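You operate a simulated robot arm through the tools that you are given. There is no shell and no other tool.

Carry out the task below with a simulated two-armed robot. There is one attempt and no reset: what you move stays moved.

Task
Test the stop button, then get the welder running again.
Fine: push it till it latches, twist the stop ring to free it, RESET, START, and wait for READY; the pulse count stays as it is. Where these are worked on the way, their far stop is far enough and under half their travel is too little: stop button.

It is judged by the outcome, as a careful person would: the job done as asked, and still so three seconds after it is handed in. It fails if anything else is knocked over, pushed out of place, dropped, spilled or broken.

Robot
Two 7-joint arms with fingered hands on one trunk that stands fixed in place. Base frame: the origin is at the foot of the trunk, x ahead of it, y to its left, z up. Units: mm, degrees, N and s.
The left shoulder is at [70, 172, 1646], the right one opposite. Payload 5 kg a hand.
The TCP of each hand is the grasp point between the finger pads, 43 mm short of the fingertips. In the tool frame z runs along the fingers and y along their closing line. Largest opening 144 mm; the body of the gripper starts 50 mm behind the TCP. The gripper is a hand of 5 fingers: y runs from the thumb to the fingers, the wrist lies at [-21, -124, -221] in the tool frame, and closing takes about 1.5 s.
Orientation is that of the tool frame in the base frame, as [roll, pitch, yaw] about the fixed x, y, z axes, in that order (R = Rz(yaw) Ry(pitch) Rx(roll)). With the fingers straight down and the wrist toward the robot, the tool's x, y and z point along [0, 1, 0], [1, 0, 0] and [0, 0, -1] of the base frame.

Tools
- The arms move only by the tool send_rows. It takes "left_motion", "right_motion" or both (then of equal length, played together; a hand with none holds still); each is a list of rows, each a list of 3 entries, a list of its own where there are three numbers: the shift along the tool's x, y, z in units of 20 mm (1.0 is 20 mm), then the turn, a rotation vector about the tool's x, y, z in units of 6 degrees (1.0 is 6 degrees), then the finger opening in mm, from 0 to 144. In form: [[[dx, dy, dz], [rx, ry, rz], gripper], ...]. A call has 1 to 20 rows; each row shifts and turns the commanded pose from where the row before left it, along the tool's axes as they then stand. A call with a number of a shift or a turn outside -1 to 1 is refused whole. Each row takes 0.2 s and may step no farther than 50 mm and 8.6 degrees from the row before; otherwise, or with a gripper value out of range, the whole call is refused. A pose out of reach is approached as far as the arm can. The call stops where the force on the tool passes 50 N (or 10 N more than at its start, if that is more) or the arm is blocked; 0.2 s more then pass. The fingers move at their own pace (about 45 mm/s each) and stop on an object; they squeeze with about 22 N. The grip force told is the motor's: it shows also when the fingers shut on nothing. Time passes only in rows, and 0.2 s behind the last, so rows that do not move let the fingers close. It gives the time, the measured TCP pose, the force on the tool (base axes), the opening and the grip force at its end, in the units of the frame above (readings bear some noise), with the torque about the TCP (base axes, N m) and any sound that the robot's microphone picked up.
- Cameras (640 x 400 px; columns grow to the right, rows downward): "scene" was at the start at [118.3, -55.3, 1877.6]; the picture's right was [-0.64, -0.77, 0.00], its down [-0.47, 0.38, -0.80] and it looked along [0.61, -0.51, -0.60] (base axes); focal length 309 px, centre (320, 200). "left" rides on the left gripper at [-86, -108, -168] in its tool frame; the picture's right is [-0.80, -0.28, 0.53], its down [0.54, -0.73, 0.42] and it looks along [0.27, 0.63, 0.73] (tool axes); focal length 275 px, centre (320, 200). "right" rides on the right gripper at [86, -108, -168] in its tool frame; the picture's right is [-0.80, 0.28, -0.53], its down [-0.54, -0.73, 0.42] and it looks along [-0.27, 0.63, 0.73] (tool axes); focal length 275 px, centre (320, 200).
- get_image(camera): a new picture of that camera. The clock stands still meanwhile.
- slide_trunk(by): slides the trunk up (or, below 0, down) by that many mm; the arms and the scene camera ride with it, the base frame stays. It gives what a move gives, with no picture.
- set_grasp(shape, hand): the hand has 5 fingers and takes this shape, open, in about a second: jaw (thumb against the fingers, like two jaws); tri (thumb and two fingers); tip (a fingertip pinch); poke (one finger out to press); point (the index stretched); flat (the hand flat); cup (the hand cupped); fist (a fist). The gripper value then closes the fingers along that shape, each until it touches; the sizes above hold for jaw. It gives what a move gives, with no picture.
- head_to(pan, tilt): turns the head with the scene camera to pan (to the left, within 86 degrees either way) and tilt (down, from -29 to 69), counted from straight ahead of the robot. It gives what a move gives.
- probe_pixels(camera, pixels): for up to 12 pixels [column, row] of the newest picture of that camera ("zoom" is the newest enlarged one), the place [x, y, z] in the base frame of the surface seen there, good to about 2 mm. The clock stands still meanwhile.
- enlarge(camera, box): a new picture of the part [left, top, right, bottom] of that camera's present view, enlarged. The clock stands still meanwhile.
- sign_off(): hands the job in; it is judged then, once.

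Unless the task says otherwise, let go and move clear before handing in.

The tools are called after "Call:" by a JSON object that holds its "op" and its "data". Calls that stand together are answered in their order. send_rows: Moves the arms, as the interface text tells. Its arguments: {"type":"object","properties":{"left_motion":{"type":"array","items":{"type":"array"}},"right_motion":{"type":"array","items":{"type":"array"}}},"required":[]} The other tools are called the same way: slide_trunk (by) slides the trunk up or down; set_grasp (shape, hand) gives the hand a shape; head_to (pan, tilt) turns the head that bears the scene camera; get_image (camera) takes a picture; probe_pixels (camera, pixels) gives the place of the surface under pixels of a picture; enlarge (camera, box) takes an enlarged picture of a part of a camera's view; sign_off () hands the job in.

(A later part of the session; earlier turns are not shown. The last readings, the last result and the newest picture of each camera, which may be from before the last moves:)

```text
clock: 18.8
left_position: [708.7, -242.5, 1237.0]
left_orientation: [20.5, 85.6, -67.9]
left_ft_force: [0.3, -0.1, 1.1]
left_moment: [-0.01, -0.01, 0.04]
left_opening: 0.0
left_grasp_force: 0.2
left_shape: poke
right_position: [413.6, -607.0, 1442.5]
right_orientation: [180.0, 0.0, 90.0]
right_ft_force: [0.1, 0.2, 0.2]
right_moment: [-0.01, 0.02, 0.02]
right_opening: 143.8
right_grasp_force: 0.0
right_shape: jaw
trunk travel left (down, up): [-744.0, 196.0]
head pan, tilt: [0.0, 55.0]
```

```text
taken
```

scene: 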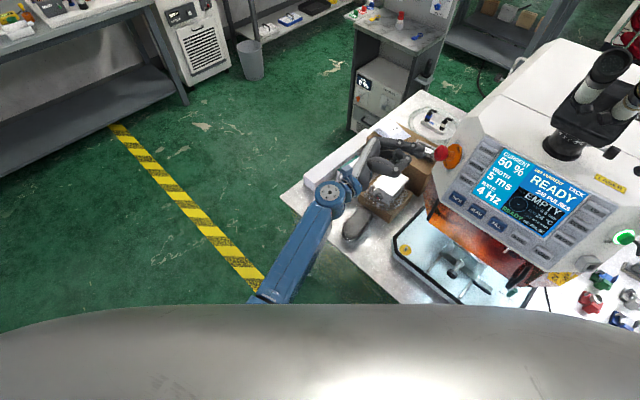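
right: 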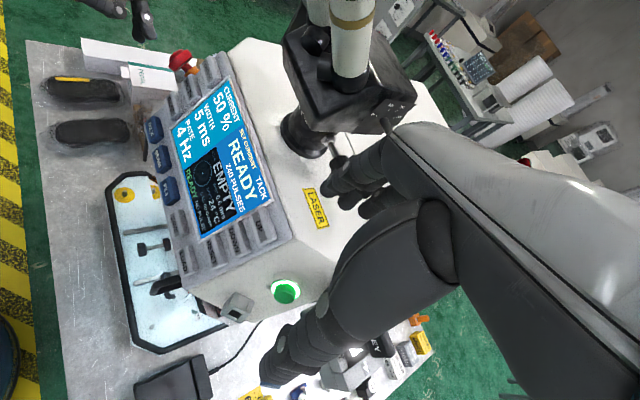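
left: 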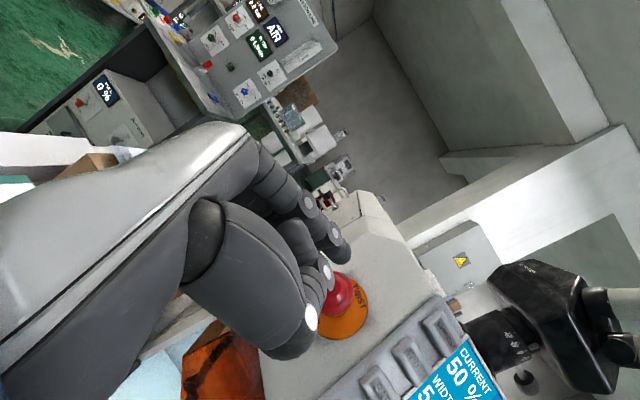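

Call:
{"op": "probe_pixels", "data": {"camera": "scene", "pixels": [[262, 297], [285, 265], [300, 235], [330, 195], [350, 180], [345, 160], [385, 160], [320, 320], [250, 320], [160, 330], [60, 330]]}}

Call:
{"op": "head_to", "data": {"pan": 40, "tilt": 60}}

Call:
{"op": "get_image", "data": {"camera": "scene"}}

```text
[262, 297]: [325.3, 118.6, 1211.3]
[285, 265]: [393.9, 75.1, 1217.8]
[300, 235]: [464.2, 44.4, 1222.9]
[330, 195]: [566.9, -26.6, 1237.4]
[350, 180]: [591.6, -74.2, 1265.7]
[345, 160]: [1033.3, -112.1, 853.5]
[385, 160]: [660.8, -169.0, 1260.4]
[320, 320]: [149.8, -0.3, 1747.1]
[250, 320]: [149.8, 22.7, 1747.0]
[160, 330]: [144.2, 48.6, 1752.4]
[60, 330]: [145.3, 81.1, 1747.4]
```

```text
clock: 19.8
left_position: [708.6, -242.7, 1238.3]
left_orientation: [20.5, 85.6, -67.7]
left_ft_force: [0.4, 0.5, 0.5]
left_moment: [0.01, -0.02, 0.01]
left_opening: 0.0
left_grasp_force: 0.0
left_shape: poke
right_position: [415.6, -607.6, 1441.4]
right_orientation: [-180.0, 0.0, 90.0]
right_ft_force: [-0.2, 0.2, -0.4]
right_moment: [-0.01, 0.01, 0.03]
right_opening: 143.7
right_grasp_force: 0.1
right_shape: jaw
trunk travel left (down, up): [-744.0, 196.0]
head pan, tilt: [40.0, 60.0]
```

```text
taken
```

scene: 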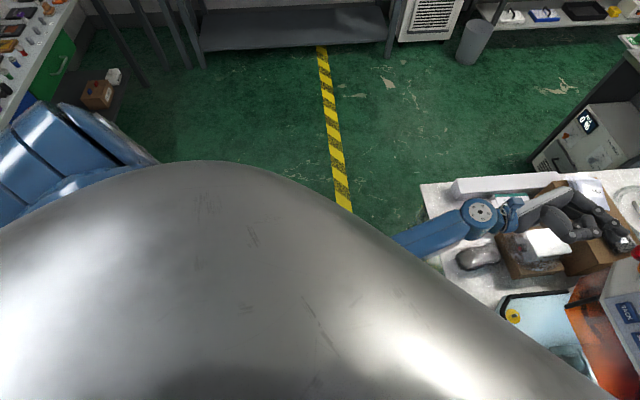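

The elbow hangs low near the trunk (around (250,130,1210)), so this hand roll forces an awkward wrist. I'll back off, return the tilt to 72° and roll the hand -45° about its finger axis so the forearm comes from above-left.

Call:
{"op": "send_rows", "data": {"left_motion": [[[-0.5, 0, -1], [0, 0, 0], 144], [[-0.5, 0, -1], [0, 0, 0], 144], [[-0.3, 0, 0], [0, 1, 0], 144], [[-0.3, 0, 0], [0, 1, 0], 144], [[0, 0, 0], [0, 1, 0], 144], [[0, 0, 0], [0, 1, 0], 144], [[0, 0, 0], [0, 0, -1], 144], [[0, 0, 0], [0, 0, -1], 144], [[0, 0, 0], [0, 0, -1], 144], [[0, 0, 0], [0, 0, -1], 144], [[0, 0, 0], [0, 0, -1], 144], [[0, 0, 0], [0, 0, -1], 144], [[0, 0, 0], [0, 0, -1], 144], [[0, 0, 0], [0, 0, -0.5], 144], [[0, 0, 0], [0, 0, 0], 144]]}}

Call:
{"op": "head_to", "data": {"pan": -20, "tilt": 45}}

Call:
{"op": "get_image", "data": {"camera": "scene"}}

Call:
{"op": "get_image", "data": {"camera": "left"}}

```text
clock: 22.2
left_position: [708.5, -118.4, 1188.9]
left_orientation: [-139.7, 50.7, 141.2]
left_ft_force: [0.2, -0.2, 0.9]
left_moment: [0.02, 0.0, 0.01]
left_opening: 0.0
left_grasp_force: 0.1
left_shape: poke
right_position: [413.9, -607.5, 1442.3]
right_orientation: [-179.9, 0.0, 90.0]
right_ft_force: [0.7, -0.1, -0.1]
right_moment: [0.0, 0.01, 0.03]
right_opening: 144.1
right_grasp_force: 0.0
right_shape: jaw
trunk travel left (down, up): [-744.0, 196.0]
head pan, tilt: [40.0, 60.0]
stopped in row 12 (left hand): the arm was blocked; the commanded pose is now the measured one
```

```text
clock: 23.5
left_position: [708.9, -120.0, 1190.0]
left_orientation: [-139.7, 50.7, 141.2]
left_ft_force: [0.5, -0.1, 0.7]
left_moment: [0.0, 0.0, -0.01]
left_opening: 0.0
left_grasp_force: 0.0
left_shape: poke
right_position: [414.6, -606.6, 1441.5]
right_orientation: [180.0, 0.0, 90.0]
right_ft_force: [-0.2, 0.1, -0.2]
right_moment: [0.03, 0.04, 0.0]
right_opening: 143.6
right_grasp_force: 0.0
right_shape: jaw
trunk travel left (down, up): [-744.0, 196.0]
head pan, tilt: [-20.0, 45.0]
```

```text
taken
```

scene: 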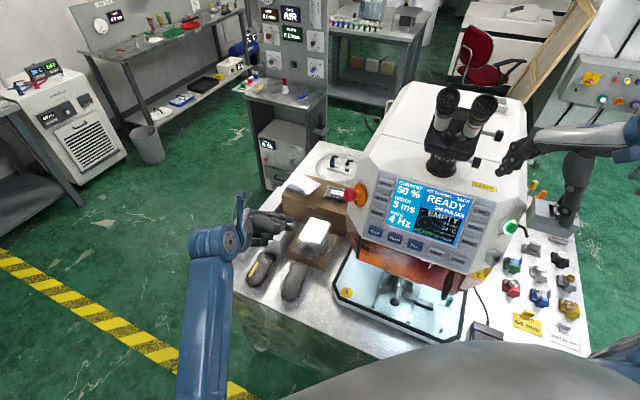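

```text
taken
```

left: 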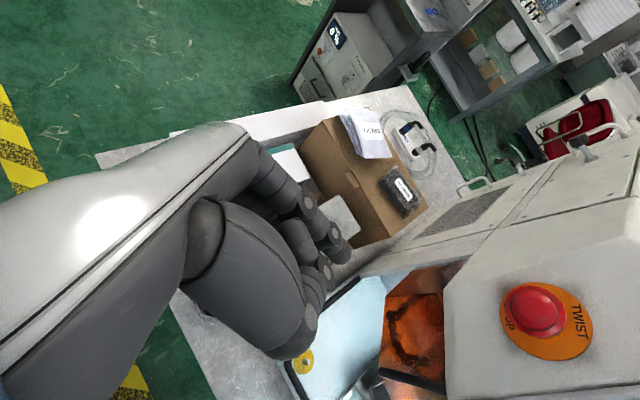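

The roll got blocked too and the hand sank to z≈1190, so the elbow-low posture is the limit. Raising the trunk should straighten the arm; before that I'll check the clearance above the right hand near the microscope.

Call:
{"op": "probe_pixels", "data": {"camera": "scene", "pixels": [[450, 100], [485, 105], [470, 140], [445, 160], [498, 135], [476, 160], [510, 155], [545, 140], [205, 300], [215, 240], [200, 380], [240, 220]]}}

Call:
{"op": "enlarge", "data": {"camera": "scene", "box": [410, 70, 640, 230]}}

```text
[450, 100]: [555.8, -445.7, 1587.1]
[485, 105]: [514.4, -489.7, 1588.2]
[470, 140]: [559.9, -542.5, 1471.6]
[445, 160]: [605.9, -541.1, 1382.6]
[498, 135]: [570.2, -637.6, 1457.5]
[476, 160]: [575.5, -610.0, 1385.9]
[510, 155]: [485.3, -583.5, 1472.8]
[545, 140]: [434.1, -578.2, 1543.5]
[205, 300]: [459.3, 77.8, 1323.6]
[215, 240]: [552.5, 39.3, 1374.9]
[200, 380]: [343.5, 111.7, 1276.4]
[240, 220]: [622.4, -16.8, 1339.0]
```

```text
2.50 times, centred on (525, 150) of scene
```

zoom: 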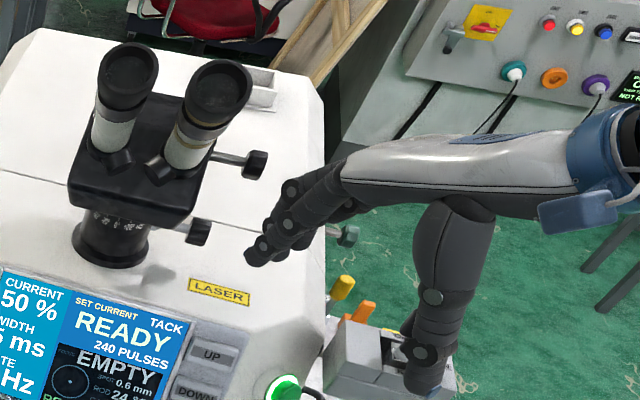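

The right hand has free space above it. I'll draw the right hand back 60 mm for safety and un-roll the left hand, then raise the trunk.

Call:
{"op": "send_rows", "data": {"left_motion": [[[0, 0, 0], [0, 0, 1], 144], [[0, 0, 0], [0, 0, 1], 144], [[0, 0, 0], [0, 0, 1], 144], [[0, 0, 0], [0, 0, 1], 144], [[0, 0, 0], [0, 0, 0.5], 144], [[0, 0, 0], [0, 0, 0], 144]], "right_motion": [[[0, -0.6, 0], [0, 0, 0], 144], [[0, -0.6, 0], [0, 0, 0], 144], [[0, -0.6, 0], [0, 0, 0], 144], [[0, -0.6, 0], [0, 0, 0], 144], [[0, -0.6, 0], [0, 0, 0], 144], [[0, 0, 0], [0, 0, 0], 144]]}}

Call:
{"op": "slide_trunk", "data": {"by": 180}}

Call:
{"op": "get_image", "data": {"camera": "scene"}}

```text
clock: 24.9
left_position: [709.3, -120.3, 1189.7]
left_orientation: [-178.4, 61.2, 95.4]
left_ft_force: [0.3, 1.2, 1.1]
left_moment: [0.05, 0.0, 0.04]
left_opening: 0.0
left_grasp_force: 0.0
left_shape: poke
right_position: [354.0, -606.7, 1442.1]
right_orientation: [-179.9, 0.0, 90.0]
right_ft_force: [0.7, 0.5, 0.3]
right_moment: [0.04, -0.03, -0.01]
right_opening: 143.4
right_grasp_force: 0.0
right_shape: jaw
trunk travel left (down, up): [-744.0, 196.0]
head pan, tilt: [-20.0, 45.0]
```

```text
clock: 26.9
left_position: [710.0, -119.7, 1371.0]
left_orientation: [-178.5, 61.2, 95.3]
left_ft_force: [0.4, -0.7, 0.3]
left_moment: [-0.04, 0.02, 0.03]
left_opening: 0.0
left_grasp_force: 0.0
left_shape: poke
right_position: [353.9, -607.0, 1620.6]
right_orientation: [180.0, 0.0, 90.0]
right_ft_force: [0.2, 0.3, 0.3]
right_moment: [-0.01, -0.01, -0.03]
right_opening: 143.5
right_grasp_force: 0.0
right_shape: jaw
trunk travel left (down, up): [-924.0, 16.0]
head pan, tilt: [-20.0, 45.0]
```

```text
taken
```

scene: 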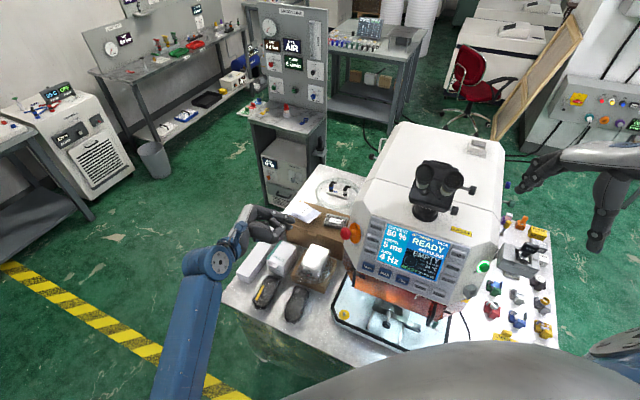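

The trunk is up 180 mm and the left hand is at (710,-120,1371). I'll set a slightly steeper, forward-turned hand with the index leading and move to a stand-off about 25 mm before the dome.

Call:
{"op": "send_rows", "data": {"left_motion": [[[0, 0, 0], [-0.4, 0.75, 0], 144], [[0, 0, 0], [-0.4, 0.75, 0], 144], [[0.033, -0.192, 0.906], [0, 0, 0], 144], [[0.033, -0.192, 0.906], [0, 0, 0], 144], [[0.033, -0.192, 0.906], [0, 0, 0], 144], [[0.033, -0.192, 0.906], [0, 0, 0], 144], [[0.033, -0.192, 0.906], [0, 0, 0], 144], [[0.033, -0.192, 0.906], [0, 0, 0], 144], [[0.033, -0.192, 0.906], [0, 0, 0], 144], [[0, 0, 0], [0, 0, 0], 144]]}}

Call:
{"op": "get_image", "data": {"camera": "left"}}

Call:
{"op": "get_image", "data": {"camera": "scene"}}

```text
clock: 29.3
left_position: [713.0, -155.9, 1251.0]
left_orientation: [175.5, 46.8, 95.3]
left_ft_force: [0.4, -0.2, -0.3]
left_moment: [0.0, -0.03, -0.01]
left_opening: 0.1
left_grasp_force: 0.0
left_shape: poke
right_position: [355.0, -607.0, 1622.1]
right_orientation: [-180.0, 0.0, 90.0]
right_ft_force: [-0.2, 0.1, -0.6]
right_moment: [-0.02, -0.02, -0.02]
right_opening: 143.9
right_grasp_force: 0.1
right_shape: jaw
trunk travel left (down, up): [-924.0, 16.0]
head pan, tilt: [-20.0, 45.0]
stopped in row 10 (left hand): the arm was blocked; the commanded pose is now the measured one
```

```text
taken
```

left: 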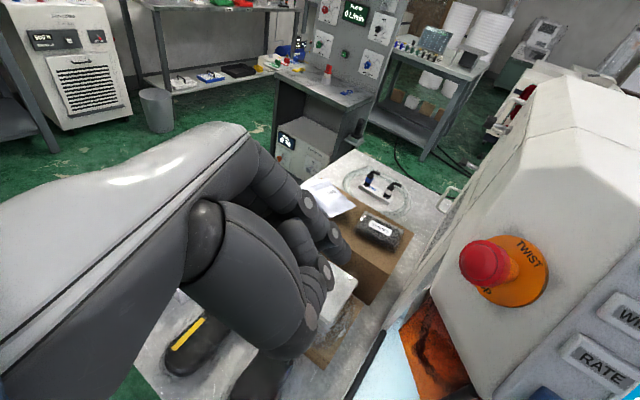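

```text
taken
```

scene: 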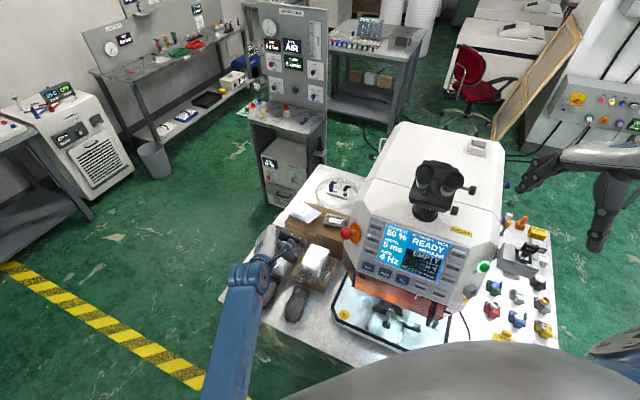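

It drifted low and stopped short of y≈-160, so reaching down across the body is the limit; the arm wants the shoulder lower relative to the button. I'll lift and retract the left hand and pull the right hand back, in preparation for lowering the trunk.

Call:
{"op": "send_rows", "data": {"left_motion": [[[0, 0, -1], [0, 0, 0], 144], [[0, 0, -1], [0, 0, 0], 144], [[0, 0, -1], [0, 0, 0], 144], [[0, 0, -1], [0, 0, 0], 144], [[0, 0, -1], [0, 0, 0], 144], [[0, 0, -1], [0, 0, 0], 144], [[-0.73, 0, -0.68], [0, 0, 0], 144], [[-0.73, 0, -0.68], [0, 0, 0], 144], [[-0.73, 0, -0.68], [0, 0, 0], 144], [[-0.73, 0, -0.68], [0, 0, 0], 144], [[-0.73, 0, -0.68], [0, 0, 0], 144], [[-0.73, 0, -0.68], [0, 0, 0], 144], [[-0.73, 0, -0.68], [0, 0, 0], 144], [[-0.73, 0, -0.68], [0, 0, 0], 144], [[-0.73, 0, -0.68], [0, 0, 0], 144], [[-0.73, 0, -0.68], [0, 0, 0], 144], [[-0.73, 0, -0.68], [0, 0, 0], 144], [[-0.73, 0, -0.68], [0, 0, 0], 144], [[-0.73, 0, -0.68], [0, 0, 0], 144], [[-0.73, 0, -0.68], [0, 0, 0], 144]], "right_motion": [[[0, -0.7, 0], [0, 0, 0], 144], [[0, -0.7, 0], [0, 0, 0], 144], [[0, -0.7, 0], [0, 0, 0], 144], [[0, -0.7, 0], [0, 0, 0], 144], [[0, -0.7, 0], [0, 0, 0], 144], [[0, -0.7, 0], [0, 0, 0], 144], [[0, -0.7, 0], [0, 0, 0], 144], [[0, 0, 0], [0, 0, 0], 144], [[0, 0, 0], [0, 0, 0], 144], [[0, 0, 0], [0, 0, 0], 144], [[0, 0, 0], [0, 0, 0], 144], [[0, 0, 0], [0, 0, 0], 144], [[0, 0, 0], [0, 0, 0], 144], [[0, 0, 0], [0, 0, 0], 144], [[0, 0, 0], [0, 0, 0], 144], [[0, 0, 0], [0, 0, 0], 144], [[0, 0, 0], [0, 0, 0], 144], [[0, 0, 0], [0, 0, 0], 144], [[0, 0, 0], [0, 0, 0], 144], [[0, 0, 0], [0, 0, 0], 144]]}}

Call:
{"op": "get_image", "data": {"camera": "scene"}}

Call:
{"op": "get_image", "data": {"camera": "right"}}

```text
clock: 33.5
left_position: [684.5, -58.5, 1602.5]
left_orientation: [175.1, 44.8, 95.7]
left_ft_force: [0.0, 0.4, 0.3]
left_moment: [0.0, 0.0, -0.02]
left_opening: 0.0
left_grasp_force: 0.0
left_shape: poke
right_position: [263.3, -608.9, 1621.1]
right_orientation: [179.9, 0.0, 90.0]
right_ft_force: [-0.1, -0.2, 0.1]
right_moment: [0.01, 0.02, 0.0]
right_opening: 144.0
right_grasp_force: 0.0
right_shape: jaw
right hand out of reach, approached as far as the arm can: row 4
trunk travel left (down, up): [-924.0, 16.0]
head pan, tilt: [-20.0, 45.0]
```

```text
taken
```

scene: 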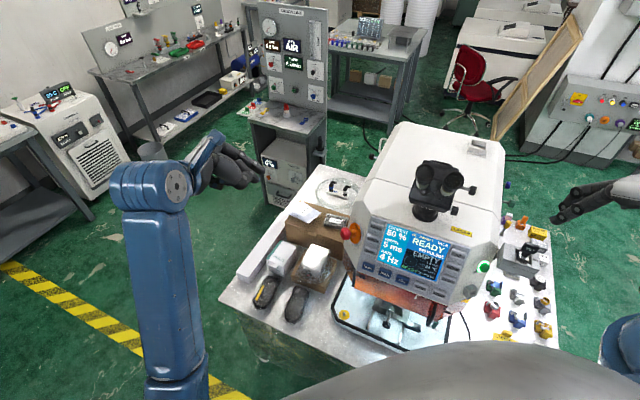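

```text
taken
```

right: 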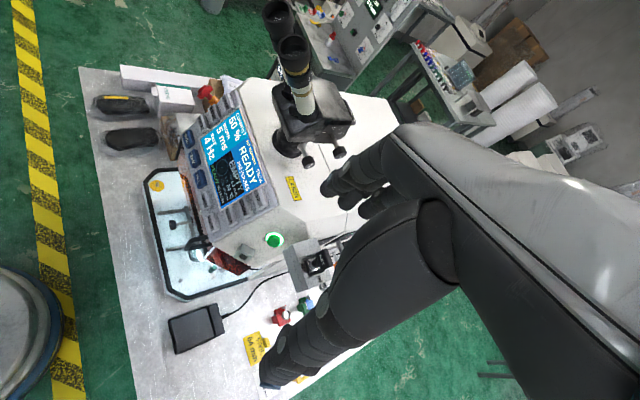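

Call:
{"op": "probe_pixels", "data": {"camera": "scene", "pixels": [[180, 390], [175, 340], [160, 250], [155, 190], [200, 160], [225, 305], [330, 400], [290, 300], [255, 290], [620, 350], [600, 200]]}}

```text
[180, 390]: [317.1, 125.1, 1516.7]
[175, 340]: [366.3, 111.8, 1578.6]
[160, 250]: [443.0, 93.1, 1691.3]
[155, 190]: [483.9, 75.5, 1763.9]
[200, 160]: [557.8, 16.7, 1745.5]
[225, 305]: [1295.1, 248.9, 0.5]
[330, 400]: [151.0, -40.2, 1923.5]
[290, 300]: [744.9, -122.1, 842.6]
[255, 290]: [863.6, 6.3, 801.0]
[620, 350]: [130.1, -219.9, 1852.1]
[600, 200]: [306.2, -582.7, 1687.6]
```

The table surface is near z≈800 and both hands will stay well above it. I'll lower the trunk by 350 mm.

Call:
{"op": "slide_trunk", "data": {"by": -350}}

Call:
{"op": "get_image", "data": {"camera": "scene"}}

```text
clock: 37.0
left_position: [686.1, -60.1, 1257.8]
left_orientation: [174.5, 44.9, 95.3]
left_ft_force: [0.0, -0.6, 0.2]
left_moment: [0.02, 0.04, 0.02]
left_opening: 0.2
left_grasp_force: 0.2
left_shape: poke
right_position: [261.6, -608.2, 1271.6]
right_orientation: [179.9, 0.0, 90.0]
right_ft_force: [0.5, 0.2, 0.1]
right_moment: [0.01, -0.01, -0.02]
right_opening: 143.9
right_grasp_force: 0.0
right_shape: jaw
trunk travel left (down, up): [-574.0, 366.0]
head pan, tilt: [-20.0, 45.0]
```

```text
taken
```

scene: 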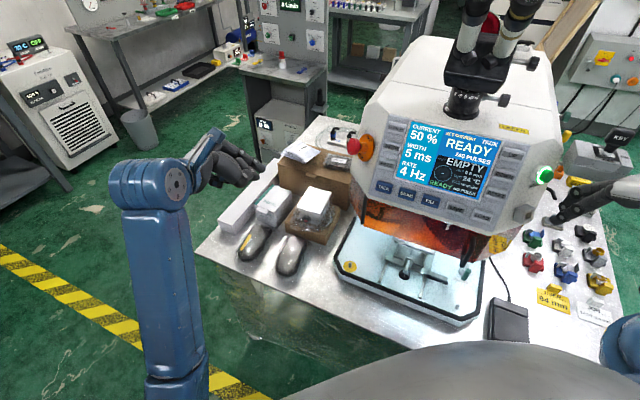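

The trunk is down; the left hand is at (686,-60,1258). I'll turn it a little and move to about (697,-200,1285), checking tracking.

Call:
{"op": "send_rows", "data": {"left_motion": [[[0, 0, 0], [0, -0.6, 0], 144], [[0, 0, 0], [0, -0.6, 0], 144], [[-0.89, -0.06, 0.785], [0, 0, 0], 144], [[-0.89, -0.06, 0.785], [0, 0, 0], 144], [[-0.89, -0.06, 0.785], [0, 0, 0], 144], [[-0.89, -0.06, 0.785], [0, 0, 0], 144], [[-0.89, -0.06, 0.785], [0, 0, 0], 144], [[-0.89, -0.06, 0.785], [0, 0, 0], 144], [[0, 0, 0], [0, 0, 0], 144]]}}

Call:
{"op": "get_image", "data": {"camera": "scene"}}

```text
clock: 38.3
left_position: [714.3, -89.8, 1245.6]
left_orientation: [171.2, 46.0, 94.8]
left_ft_force: [0.7, -0.3, -0.1]
left_moment: [-0.01, 0.01, -0.03]
left_opening: 0.1
left_grasp_force: 0.1
left_shape: poke
right_position: [261.2, -609.0, 1270.9]
right_orientation: [-179.9, 0.0, 90.0]
right_ft_force: [0.4, -0.2, -0.3]
right_moment: [0.02, 0.02, -0.02]
right_opening: 144.1
right_grasp_force: 0.0
right_shape: jaw
trunk travel left (down, up): [-574.0, 366.0]
head pan, tilt: [-20.0, 45.0]
stopped in row 6 (left hand): the arm was blocked; the commanded pose is now the measured one
```

```text
taken
```

scene: 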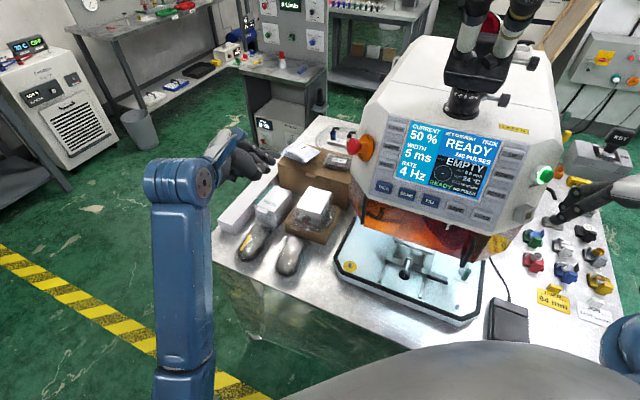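

It is blocked even at y≈-90, so the arm is stuck in a poor joint configuration. I'll unwind by going back to the start pose relative to the trunk (fingers down), then look at the arm.

Call:
{"op": "send_rows", "data": {"left_motion": [[[0.15, 0.12, -0.96], [0, 0, 0], 144], [[0.15, 0.12, -0.96], [0, 0, 0], 144], [[0.15, 0.12, -0.96], [0, 0, 0], 144], [[0.15, 0.12, -0.96], [0, 0, 0], 144], [[0, 0, 0], [0, 0.96, 0], 144], [[0, 0, 0], [0, 0.96, 0], 144], [[0, 0, 0], [0, 0.96, 0], 144], [[0, 0, 0], [0, 0.96, 0], 144], [[0, 0, 0], [0, 0.96, 0], 144], [[0, 0, 0], [0, 0.96, 0], 144], [[0, 0, 0], [0, 0.96, 0], 144], [[0, 0, 0], [0, 0.96, 0], 144], [[0, 0, 0], [0, 0, 0], 144]]}}

Call:
{"op": "get_image", "data": {"camera": "scene"}}

```text
clock: 41.1
left_position: [704.8, -28.8, 1290.6]
left_orientation: [174.0, 0.4, 101.0]
left_ft_force: [0.9, 0.1, -0.5]
left_moment: [0.02, 0.01, 0.0]
left_opening: 0.0
left_grasp_force: 0.1
left_shape: poke
right_position: [261.5, -607.7, 1271.6]
right_orientation: [-180.0, 0.0, 89.9]
right_ft_force: [0.5, -0.6, 0.6]
right_moment: [-0.02, -0.01, -0.01]
right_opening: 144.2
right_grasp_force: 0.0
right_shape: jaw
trunk travel left (down, up): [-574.0, 366.0]
head pan, tilt: [-20.0, 45.0]
```

```text
taken
```

scene: 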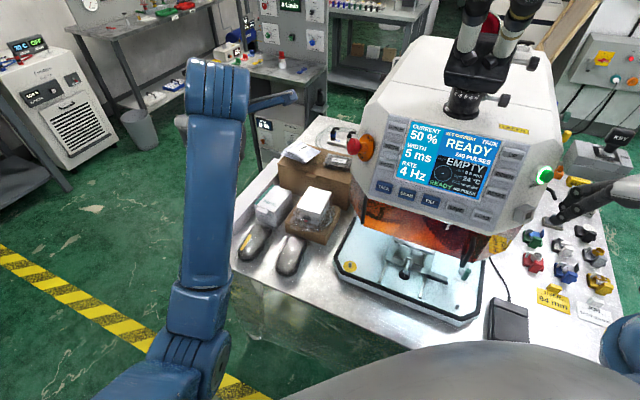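

Call:
{"op": "probe_pixels", "data": {"camera": "scene", "pixels": [[215, 80], [210, 150], [205, 250], [200, 310], [205, 360], [160, 380], [110, 390], [90, 395], [280, 95]]}}

Call:
{"op": "head_to", "data": {"pan": 30, "tilt": 45}}

Call:
{"op": "get_image", "data": {"camera": "scene"}}

```text
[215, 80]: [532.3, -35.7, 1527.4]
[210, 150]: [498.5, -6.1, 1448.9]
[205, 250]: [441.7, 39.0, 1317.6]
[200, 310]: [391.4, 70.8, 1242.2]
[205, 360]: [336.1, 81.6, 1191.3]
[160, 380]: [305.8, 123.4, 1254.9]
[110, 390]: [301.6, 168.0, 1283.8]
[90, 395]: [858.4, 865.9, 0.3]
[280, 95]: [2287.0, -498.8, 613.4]
```

```text
clock: 42.3
left_position: [706.9, -28.2, 1291.3]
left_orientation: [174.1, 0.4, 101.1]
left_ft_force: [0.4, -0.4, 0.3]
left_moment: [-0.02, 0.01, -0.03]
left_opening: 0.1
left_grasp_force: 0.1
left_shape: poke
right_position: [261.6, -608.1, 1271.2]
right_orientation: [-180.0, 0.0, 89.9]
right_ft_force: [0.2, 0.0, -0.3]
right_moment: [0.03, 0.02, 0.01]
right_opening: 144.1
right_grasp_force: 0.1
right_shape: jaw
trunk travel left (down, up): [-574.0, 366.0]
head pan, tilt: [30.0, 45.0]
```

```text
taken
```

scene: 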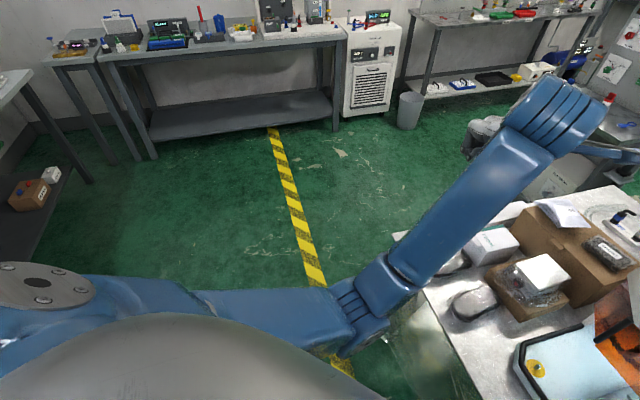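

The upper arm lies against the silver chest with the elbow low and inward (about (340,100,1190)), which is what blocks it. I'll swing the elbow outward by stretching the arm forward-left, rolling the hand inward there, and then bending it back.

Call:
{"op": "send_rows", "data": {"left_motion": [[[0, 0, 0], [-1, 0, 0], 144], [[0, 0, 0], [-1, 0, 0], 144], [[0, 0, 0], [-1, 0, 0], 144], [[0, 0, 0], [-1, 0, 0], 144], [[0, 0, 0], [-1, 0, 0], 144], [[0, 0, 0], [-1, 0, 0], 144]]}}

Call:
{"op": "send_rows", "data": {"left_motion": [[[0.653, 0.56, 0.989], [0, 0, 0], 144], [[0.653, 0.56, 0.989], [0, 0, 0], 144], [[0.653, 0.56, 0.989], [0, 0, 0], 144], [[0.653, 0.56, 0.989], [0, 0, 0], 144], [[0.653, 0.56, 0.989], [0, 0, 0], 144], [[0.653, 0.56, 0.989], [0, 0, 0], 144], [[0.653, 0.56, 0.989], [0, 0, 0], 144], [[0.653, 0.56, 0.989], [0, 0, 0], 144], [[0.653, 0.56, 0.989], [0, 0, 0], 144], [[0.653, 0.56, 0.989], [0, 0, 0], 144], [[0.653, 0.56, 0.989], [0, 0, 0], 144], [[0.653, 0.56, 0.989], [0, 0, 0], 144], [[0.653, 0.56, 0.989], [0, 0, 0], 144], [[0.653, 0.56, 0.989], [0, 0, 0], 144], [[0.653, 0.56, 0.989], [0, 0, 0], 144], [[0, 0, 0], [0, 0, 0], 144]]}}

Call:
{"op": "get_image", "data": {"camera": "scene"}}

```text
clock: 43.7
left_position: [711.1, -22.8, 1301.7]
left_orientation: [136.7, 0.0, 101.4]
left_ft_force: [-0.6, -0.1, 0.7]
left_moment: [0.0, 0.03, -0.03]
left_opening: 0.3
left_grasp_force: 0.1
left_shape: poke
right_position: [262.0, -608.1, 1271.2]
right_orientation: [180.0, -0.1, 90.0]
right_ft_force: [0.3, -0.4, 0.8]
right_moment: [-0.04, -0.01, 0.01]
right_opening: 144.2
right_grasp_force: 0.1
right_shape: jaw
trunk travel left (down, up): [-574.0, 366.0]
head pan, tilt: [30.0, 45.0]
```

```text
clock: 47.1
left_position: [985.6, 226.3, 1181.6]
left_orientation: [138.0, 0.3, 101.0]
left_ft_force: [0.2, 0.1, 0.8]
left_moment: [0.01, -0.01, 0.0]
left_opening: 0.0
left_grasp_force: 0.0
left_shape: poke
right_position: [261.7, -608.6, 1271.5]
right_orientation: [180.0, -0.1, 89.9]
right_ft_force: [-1.0, 0.4, -0.3]
right_moment: [0.0, -0.01, 0.03]
right_opening: 144.1
right_grasp_force: 0.0
right_shape: jaw
trunk travel left (down, up): [-574.0, 366.0]
head pan, tilt: [30.0, 45.0]
```

```text
taken
```

scene: 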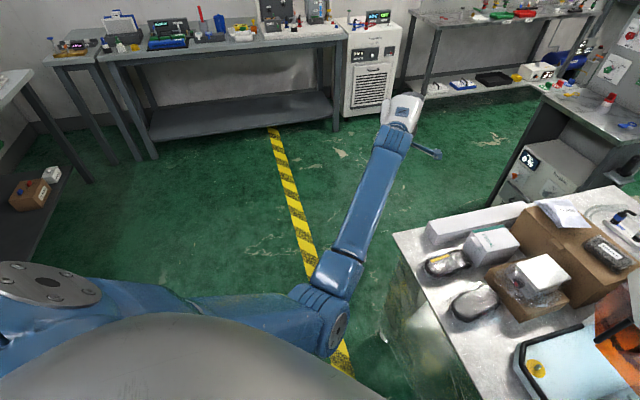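

Free of the chest, the arm tracks well again. I'll now roll the hand about its pointing axis by about +84° here to rotate the upper arm.

Call:
{"op": "probe_pixels", "data": {"camera": "scene", "pixels": [[325, 310], [340, 270], [365, 210], [395, 140], [250, 305], [150, 300]]}}

Call:
{"op": "send_rows", "data": {"left_motion": [[[0, 0, 0], [0.083, 0.488, 0.869], 144], [[0, 0, 0], [0.083, 0.488, 0.869], 144], [[0, 0, 0], [0.083, 0.488, 0.869], 144], [[0, 0, 0], [0.083, 0.488, 0.869], 144], [[0, 0, 0], [0.083, 0.488, 0.869], 144], [[0, 0, 0], [0.083, 0.488, 0.869], 144], [[0, 0, 0], [0.083, 0.488, 0.869], 144], [[0, 0, 0], [0.083, 0.488, 0.869], 144], [[0, 0, 0], [0.083, 0.488, 0.869], 144], [[0, 0, 0], [0.083, 0.488, 0.869], 144], [[0, 0, 0], [0, 0, 0], 144]]}}

Call:
{"op": "get_image", "data": {"camera": "scene"}}

```text
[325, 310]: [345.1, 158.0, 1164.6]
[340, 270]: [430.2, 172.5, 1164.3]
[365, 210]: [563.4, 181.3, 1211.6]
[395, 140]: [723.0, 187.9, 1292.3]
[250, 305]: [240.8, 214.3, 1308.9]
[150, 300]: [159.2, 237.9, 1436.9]
```

```text
clock: 49.5
left_position: [986.3, 224.8, 1182.3]
left_orientation: [159.8, -53.3, 69.1]
left_ft_force: [0.0, 0.1, -0.1]
left_moment: [0.03, 0.02, 0.02]
left_opening: 0.0
left_grasp_force: 0.0
left_shape: poke
right_position: [262.4, -607.6, 1270.9]
right_orientation: [180.0, 0.0, 90.0]
right_ft_force: [0.0, -0.7, 0.2]
right_moment: [0.0, 0.01, 0.01]
right_opening: 143.9
right_grasp_force: 0.1
right_shape: jaw
trunk travel left (down, up): [-574.0, 366.0]
head pan, tilt: [30.0, 45.0]
```

```text
taken
```

scene: 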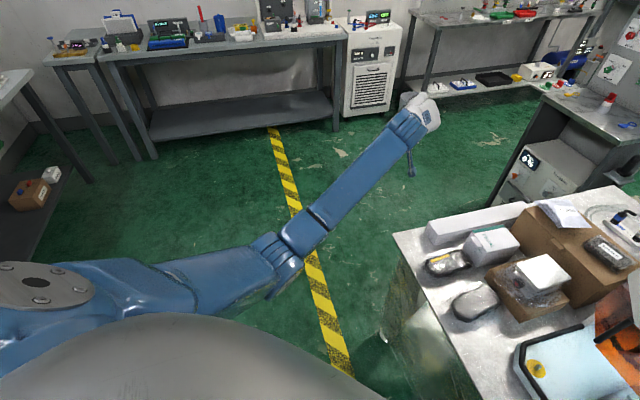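

The trick works: the elbow moved outward from (325,310) to (280,250) in the picture, with no block. I'll continue the roll another 30°.

Call:
{"op": "send_rows", "data": {"left_motion": [[[0, 0, 0], [0.083, 0.488, 0.869], 144], [[0, 0, 0], [0.083, 0.488, 0.869], 144], [[0, 0, 0], [0.083, 0.488, 0.869], 144], [[0, 0, 0], [0.083, 0.488, 0.869], 144], [[0, 0, 0], [0.083, 0.488, 0.869], 144], [[0, 0, 0], [0, 0, 0], 144]]}}

Call:
{"op": "get_image", "data": {"camera": "scene"}}

Call:
{"op": "probe_pixels", "data": {"camera": "scene", "pixels": [[280, 240], [250, 215], [320, 200], [350, 180], [390, 140], [220, 265], [270, 200]]}}

```text
clock: 50.9
left_position: [985.4, 224.7, 1179.8]
left_orientation: [-147.6, -66.5, 12.8]
left_ft_force: [0.2, -0.5, -0.2]
left_moment: [0.01, 0.0, 0.01]
left_opening: 0.0
left_grasp_force: 0.1
left_shape: poke
right_position: [262.4, -608.2, 1272.1]
right_orientation: [-180.0, 0.0, 89.9]
right_ft_force: [-1.2, 0.3, -0.2]
right_moment: [0.02, 0.01, 0.01]
right_opening: 144.0
right_grasp_force: 0.0
right_shape: jaw
trunk travel left (down, up): [-574.0, 366.0]
head pan, tilt: [30.0, 45.0]
```

```text
taken
```

scene: 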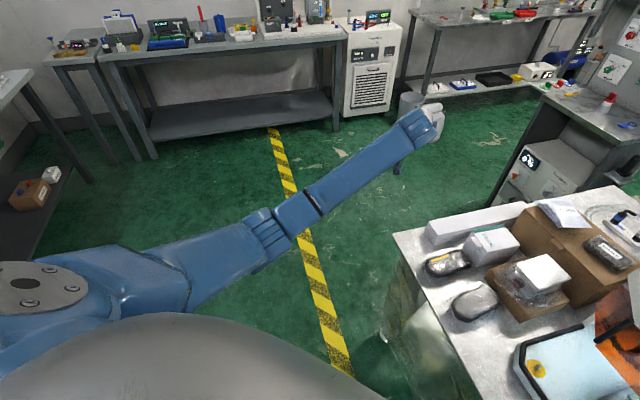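

```text
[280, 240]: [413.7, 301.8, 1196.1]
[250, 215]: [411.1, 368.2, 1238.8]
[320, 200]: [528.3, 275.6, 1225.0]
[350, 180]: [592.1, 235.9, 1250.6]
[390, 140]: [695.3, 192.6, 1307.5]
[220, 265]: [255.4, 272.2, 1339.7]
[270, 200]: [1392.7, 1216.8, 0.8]
```

The elbow is now out at about (410,320,1210). I'll first bend the arm by drawing the hand back to about (760,60,1290) without rotating.

Call:
{"op": "send_rows", "data": {"left_motion": [[[-0.004, -0.185, -0.98], [0, 0, 0], 144], [[-0.004, -0.185, -0.98], [0, 0, 0], 144], [[-0.004, -0.185, -0.98], [0, 0, 0], 144], [[-0.004, -0.185, -0.98], [0, 0, 0], 144], [[-0.004, -0.185, -0.98], [0, 0, 0], 144], [[-0.004, -0.185, -0.98], [0, 0, 0], 144], [[-0.004, -0.185, -0.98], [0, 0, 0], 144], [[-0.004, -0.185, -0.98], [0, 0, 0], 144], [[-0.004, -0.185, -0.98], [0, 0, 0], 144], [[-0.004, -0.185, -0.98], [0, 0, 0], 144], [[-0.004, -0.185, -0.98], [0, 0, 0], 144], [[-0.004, -0.185, -0.98], [0, 0, 0], 144], [[-0.004, -0.185, -0.98], [0, 0, 0], 144], [[-0.004, -0.185, -0.98], [0, 0, 0], 144], [[-0.004, -0.185, -0.98], [0, 0, 0], 144], [[0, 0, 0], [0, 0, 0], 144]]}}

Call:
{"op": "get_image", "data": {"camera": "scene"}}

```text
clock: 54.3
left_position: [760.4, 62.1, 1288.7]
left_orientation: [-147.9, -66.6, 13.1]
left_ft_force: [0.3, 0.6, -0.2]
left_moment: [-0.01, 0.01, 0.0]
left_opening: 0.1
left_grasp_force: 0.0
left_shape: poke
right_position: [261.8, -607.3, 1270.7]
right_orientation: [-179.9, 0.0, 90.0]
right_ft_force: [0.2, 0.7, -0.1]
right_moment: [0.0, -0.01, 0.03]
right_opening: 144.0
right_grasp_force: 0.1
right_shape: jaw
trunk travel left (down, up): [-574.0, 366.0]
head pan, tilt: [30.0, 45.0]
```

```text
taken
```

scene: 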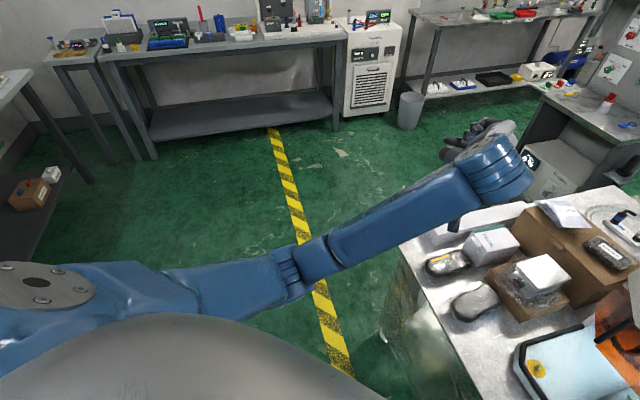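

Tracking is exact. Now I'll turn the hand to point at the stop button (134° about one tool axis), in two halves.

Call:
{"op": "send_rows", "data": {"left_motion": [[[0, 0, 0], [-0.55, -0.967, -0.334], 144], [[0, 0, 0], [-0.55, -0.967, -0.334], 144], [[0, 0, 0], [-0.55, -0.967, -0.334], 144], [[0, 0, 0], [-0.55, -0.967, -0.334], 144], [[0, 0, 0], [-0.55, -0.967, -0.334], 144], [[0, 0, 0], [-0.55, -0.967, -0.334], 144], [[0, 0, 0], [-0.55, -0.967, -0.334], 144], [[0, 0, 0], [-0.55, -0.967, -0.334], 144], [[0, 0, 0], [-0.55, -0.967, -0.334], 144], [[0, 0, 0], [0, 0, 0], 144]]}}

Call:
{"op": "get_image", "data": {"camera": "scene"}}

```text
clock: 56.5
left_position: [762.0, 60.8, 1290.7]
left_orientation: [158.6, -15.5, 42.1]
left_ft_force: [1.2, 0.4, -0.1]
left_moment: [-0.02, -0.02, -0.01]
left_opening: 0.0
left_grasp_force: 0.0
left_shape: poke
right_position: [261.8, -607.6, 1272.2]
right_orientation: [180.0, 0.0, 90.0]
right_ft_force: [-0.3, 0.7, -0.4]
right_moment: [0.01, -0.03, 0.01]
right_opening: 143.8
right_grasp_force: 0.1
right_shape: jaw
trunk travel left (down, up): [-574.0, 366.0]
head pan, tilt: [30.0, 45.0]
```

```text
taken
```

scene: 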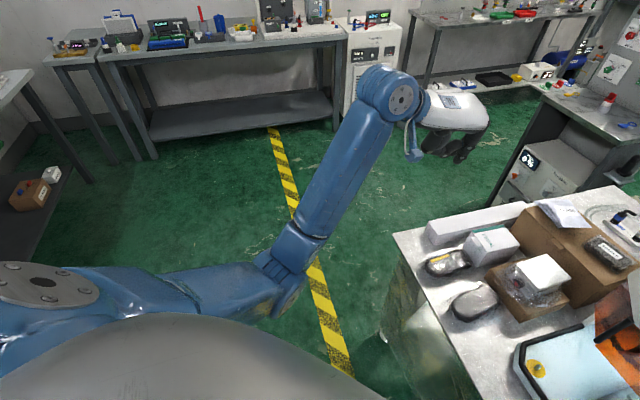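

Call:
{"op": "send_rows", "data": {"left_motion": [[[0, 0, 0], [-0.55, -0.967, -0.334], 144], [[0, 0, 0], [-0.55, -0.967, -0.334], 144], [[0, 0, 0], [-0.55, -0.967, -0.334], 144], [[0, 0, 0], [-0.55, -0.967, -0.334], 144], [[0, 0, 0], [-0.55, -0.967, -0.334], 144], [[0, 0, 0], [-0.55, -0.967, -0.334], 144], [[0, 0, 0], [-0.55, -0.967, -0.334], 144], [[0, 0, 0], [-0.55, -0.967, -0.334], 144], [[0, 0, 0], [-0.55, -0.967, -0.334], 144], [[0, 0, 0], [-0.55, -0.967, -0.334], 144], [[0, 0, 0], [0, 0, 0], 144]]}}

Call:
{"op": "get_image", "data": {"camera": "scene"}}

```text
clock: 58.9
left_position: [762.5, 61.7, 1291.2]
left_orientation: [116.0, 40.7, 18.1]
left_ft_force: [-0.2, 0.0, 0.1]
left_moment: [-0.01, 0.0, 0.03]
left_opening: 0.0
left_grasp_force: 0.1
left_shape: poke
right_position: [262.5, -607.8, 1272.0]
right_orientation: [-180.0, 0.0, 90.0]
right_ft_force: [0.4, 0.2, 0.4]
right_moment: [0.0, -0.01, 0.01]
right_opening: 144.1
right_grasp_force: 0.1
right_shape: jaw
trunk travel left (down, up): [-574.0, 366.0]
head pan, tilt: [30.0, 45.0]
```

```text
taken
```

scene: 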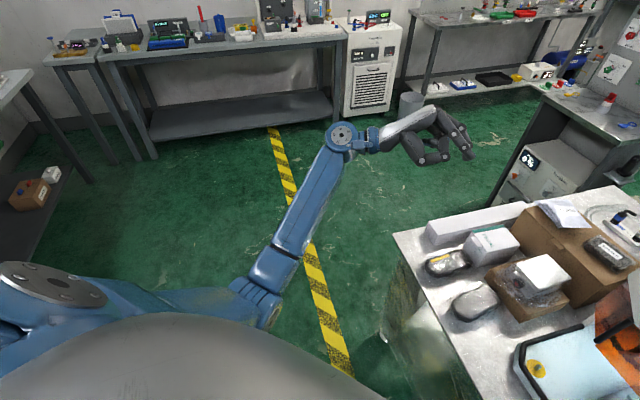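

The hand now points along the stop axis with the elbow still outside. I'll move it across to about (705,-150,1290) and check tracking.

Call:
{"op": "send_rows", "data": {"left_motion": [[[-0.41, 0.044, 0.908], [0, 0, 0], 144], [[-0.41, 0.044, 0.908], [0, 0, 0], 144], [[-0.41, 0.044, 0.908], [0, 0, 0], 144], [[-0.41, 0.044, 0.908], [0, 0, 0], 144], [[-0.41, 0.044, 0.908], [0, 0, 0], 144], [[-0.41, 0.044, 0.908], [0, 0, 0], 144], [[-0.41, 0.044, 0.908], [0, 0, 0], 144], [[-0.41, 0.044, 0.908], [0, 0, 0], 144], [[-0.41, 0.044, 0.908], [0, 0, 0], 144], [[-0.41, 0.044, 0.908], [0, 0, 0], 144], [[-0.41, 0.044, 0.908], [0, 0, 0], 144], [[0, 0, 0], [0, 0, 0], 144]]}}

Call:
{"op": "get_image", "data": {"camera": "scene"}}

Call:
{"op": "get_image", "data": {"camera": "left"}}

```text
clock: 61.5
left_position: [705.6, -150.9, 1288.3]
left_orientation: [116.1, 40.6, 18.2]
left_ft_force: [0.2, -0.1, -0.8]
left_moment: [-0.01, 0.0, 0.02]
left_opening: 0.1
left_grasp_force: 0.1
left_shape: poke
right_position: [261.5, -607.8, 1271.5]
right_orientation: [180.0, -0.1, 90.0]
right_ft_force: [0.6, 0.4, -0.4]
right_moment: [-0.03, 0.0, -0.01]
right_opening: 144.1
right_grasp_force: 0.0
right_shape: jaw
trunk travel left (down, up): [-574.0, 366.0]
head pan, tilt: [30.0, 45.0]
```

```text
taken
```

scene: 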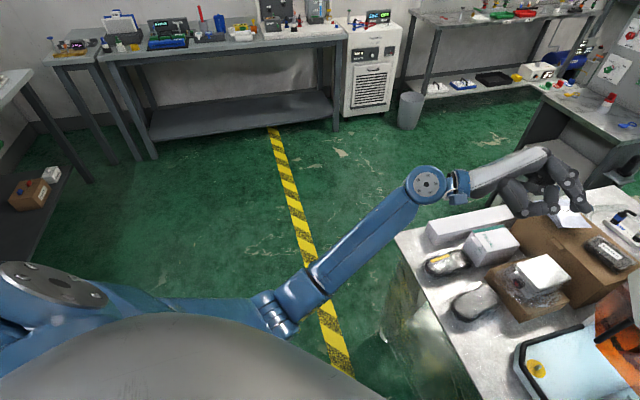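

```text
taken
```

left: 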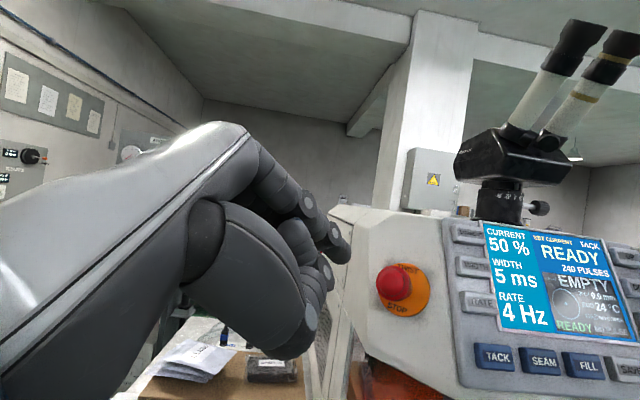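

Perfect tracking now. I'll tilt 18° so the index leads and go to a stand-off about 30 mm before the dome.

Call:
{"op": "send_rows", "data": {"left_motion": [[[0, 0, 0], [0, 1, 0], 144], [[0, 0, 0], [0, 1, 0], 144], [[0, 0, 0], [0, 1, 0], 144], [[-0.366, 0.056, 0.877], [0, 0, 0], 144], [[-0.366, 0.056, 0.877], [0, 0, 0], 144], [[-0.366, 0.056, 0.877], [0, 0, 0], 144], [[-0.366, 0.056, 0.877], [0, 0, 0], 144], [[-0.366, 0.056, 0.877], [0, 0, 0], 144], [[0, 0, 0], [0, 0, 0], 144]]}}

Call:
{"op": "head_to", "data": {"pan": -35, "tilt": 30}}

Call:
{"op": "get_image", "data": {"camera": "scene"}}

Call:
{"op": "get_image", "data": {"camera": "left"}}

```text
clock: 63.5
left_position: [705.6, -243.6, 1266.5]
left_orientation: [127.4, 31.1, 37.2]
left_ft_force: [-0.1, -0.9, -0.7]
left_moment: [0.0, -0.01, 0.03]
left_opening: 0.0
left_grasp_force: 0.0
left_shape: poke
right_position: [261.2, -607.3, 1271.9]
right_orientation: [180.0, 0.1, 90.0]
right_ft_force: [-0.9, -0.3, 0.6]
right_moment: [-0.01, -0.02, 0.02]
right_opening: 143.9
right_grasp_force: 0.1
right_shape: jaw
trunk travel left (down, up): [-574.0, 366.0]
head pan, tilt: [30.0, 45.0]
```

```text
clock: 64.9
left_position: [706.2, -243.0, 1265.4]
left_orientation: [127.3, 31.2, 37.2]
left_ft_force: [-0.7, 0.2, -1.1]
left_moment: [-0.02, -0.01, 0.0]
left_opening: 0.0
left_grasp_force: 0.0
left_shape: poke
right_position: [260.4, -606.9, 1271.4]
right_orientation: [180.0, 0.0, 89.9]
right_ft_force: [0.3, -0.5, 0.0]
right_moment: [0.0, -0.03, 0.01]
right_opening: 144.0
right_grasp_force: 0.1
right_shape: jaw
trunk travel left (down, up): [-574.0, 366.0]
head pan, tilt: [-35.0, 30.0]
```

```text
taken
```

scene: 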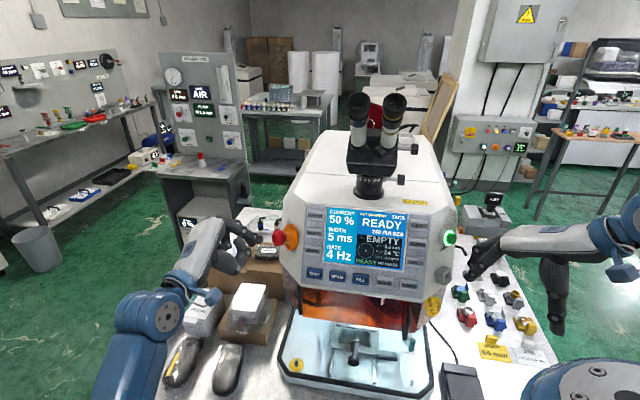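

```text
taken
```

left: 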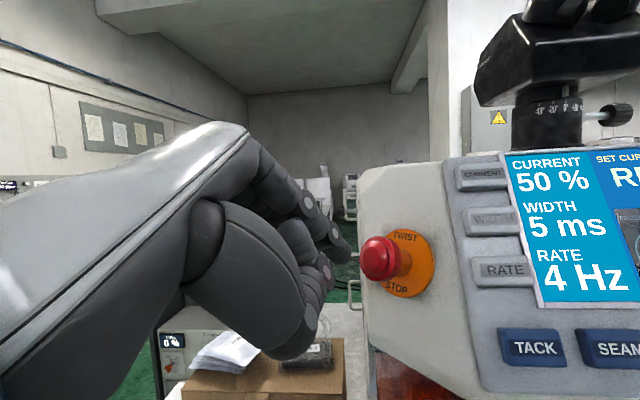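

The hand is at its stand-off; in the left picture the tip (345,250) is just left of the red head (379,258). I'll zoom in and measure both.

Call:
{"op": "enlarge", "data": {"camera": "left", "box": [310, 215, 440, 315]}}

Call:
{"op": "probe_pixels", "data": {"camera": "zoom", "pixels": [[150, 200], [180, 190], [120, 230], [170, 160], [330, 210], [290, 215], [370, 205], [330, 160], [330, 270], [410, 250], [480, 200], [520, 300]]}}

Call:
{"op": "enlarge", "data": {"camera": "scene", "box": [216, 205, 312, 265]}}

```text
4.00 times, centred on (375, 265) of left
```

zoom: 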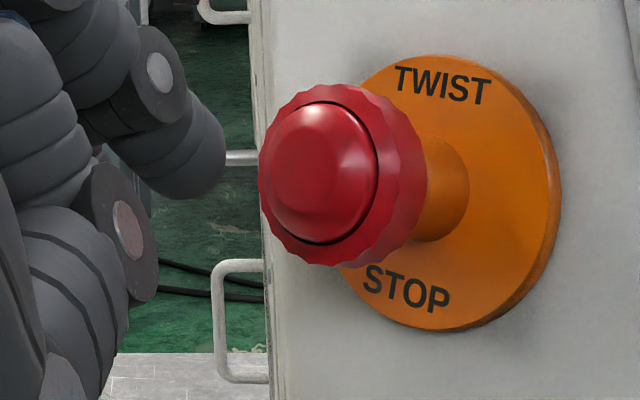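

```text
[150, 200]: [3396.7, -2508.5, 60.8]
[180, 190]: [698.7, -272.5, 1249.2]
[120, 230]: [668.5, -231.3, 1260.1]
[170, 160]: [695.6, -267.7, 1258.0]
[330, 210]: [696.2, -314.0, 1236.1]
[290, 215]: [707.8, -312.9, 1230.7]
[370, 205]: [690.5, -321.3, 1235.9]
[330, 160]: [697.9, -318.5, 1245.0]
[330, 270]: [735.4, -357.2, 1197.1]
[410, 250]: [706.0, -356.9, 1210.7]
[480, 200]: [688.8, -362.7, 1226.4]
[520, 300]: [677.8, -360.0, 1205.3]
```

```text
6.67 times, centred on (264, 235) of scene
```

zoom: 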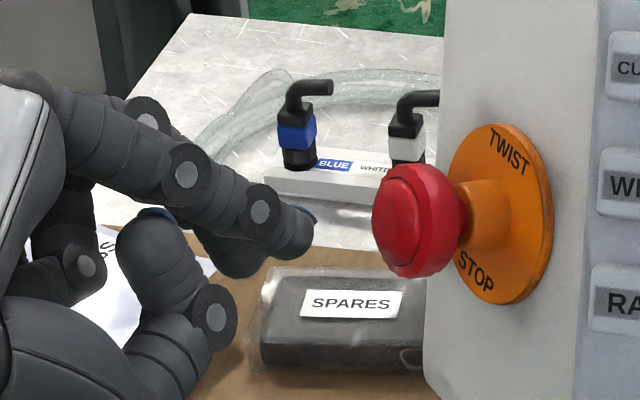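

Call:
{"op": "enlarge", "data": {"camera": "left", "box": [320, 225, 400, 290]}}

Call:
{"op": "probe_pixels", "data": {"camera": "zoom", "pixels": [[410, 220], [330, 240], [490, 205], [410, 115], [405, 325], [175, 235], [200, 220], [190, 180], [215, 190], [170, 260], [440, 220], [370, 225]]}}

```text
6.15 times, centred on (360, 258) of left
```

zoom: 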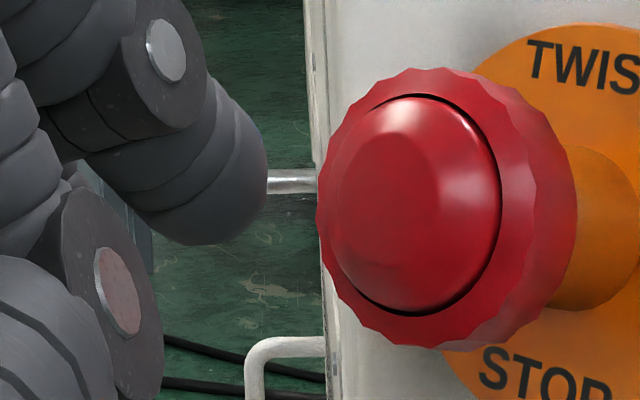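

```text
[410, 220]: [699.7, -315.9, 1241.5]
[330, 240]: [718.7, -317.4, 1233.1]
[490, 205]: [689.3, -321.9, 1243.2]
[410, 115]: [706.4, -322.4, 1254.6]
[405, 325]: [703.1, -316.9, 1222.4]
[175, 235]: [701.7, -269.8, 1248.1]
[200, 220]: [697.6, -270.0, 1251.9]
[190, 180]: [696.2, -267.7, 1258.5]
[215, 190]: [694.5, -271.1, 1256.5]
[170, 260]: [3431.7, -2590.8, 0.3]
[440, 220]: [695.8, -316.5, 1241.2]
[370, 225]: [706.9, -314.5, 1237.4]
```

The tip is within about 3 mm of the axis and roughly 28 mm away. I'll advance 22 mm along the axis, then check.

Call:
{"op": "send_rows", "data": {"left_motion": [[[-0.065, 0, 0.172], [0, 0, 0], 144], [[-0.065, 0, 0.172], [0, 0, 0], 144], [[-0.065, 0, 0.172], [0, 0, 0], 144], [[-0.065, 0, 0.172], [0, 0, 0], 144], [[-0.065, 0, 0.172], [0, 0, 0], 144], [[-0.065, 0, 0.172], [0, 0, 0], 144], [[0, 0, 0], [0, 0, 0], 144]]}}

Call:
{"op": "enlarge", "data": {"camera": "left", "box": [310, 215, 400, 290]}}

Call:
{"op": "enlarge", "data": {"camera": "scene", "box": [216, 205, 312, 265]}}

```text
clock: 66.5
left_position: [702.6, -262.0, 1260.4]
left_orientation: [127.4, 31.0, 37.4]
left_ft_force: [-0.6, -0.3, 0.0]
left_moment: [0.0, -0.03, 0.01]
left_opening: 0.1
left_grasp_force: 0.1
left_shape: poke
right_position: [261.6, -608.0, 1270.3]
right_orientation: [-180.0, 0.1, 90.0]
right_ft_force: [-1.0, 0.1, -0.3]
right_moment: [0.0, -0.04, 0.04]
right_opening: 144.0
right_grasp_force: 0.0
right_shape: jaw
trunk travel left (down, up): [-574.0, 366.0]
head pan, tilt: [-35.0, 30.0]
```

```text
5.33 times, centred on (355, 252) of left
```

zoom: 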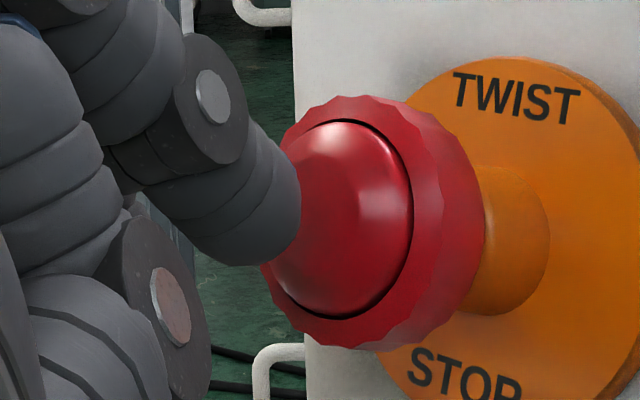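

```text
6.67 times, centred on (264, 235) of scene
```

zoom: 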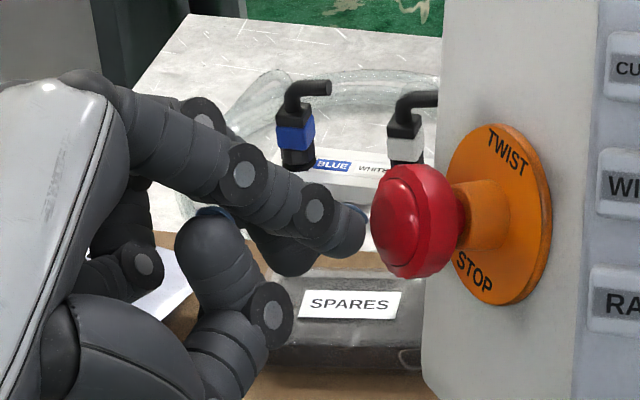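

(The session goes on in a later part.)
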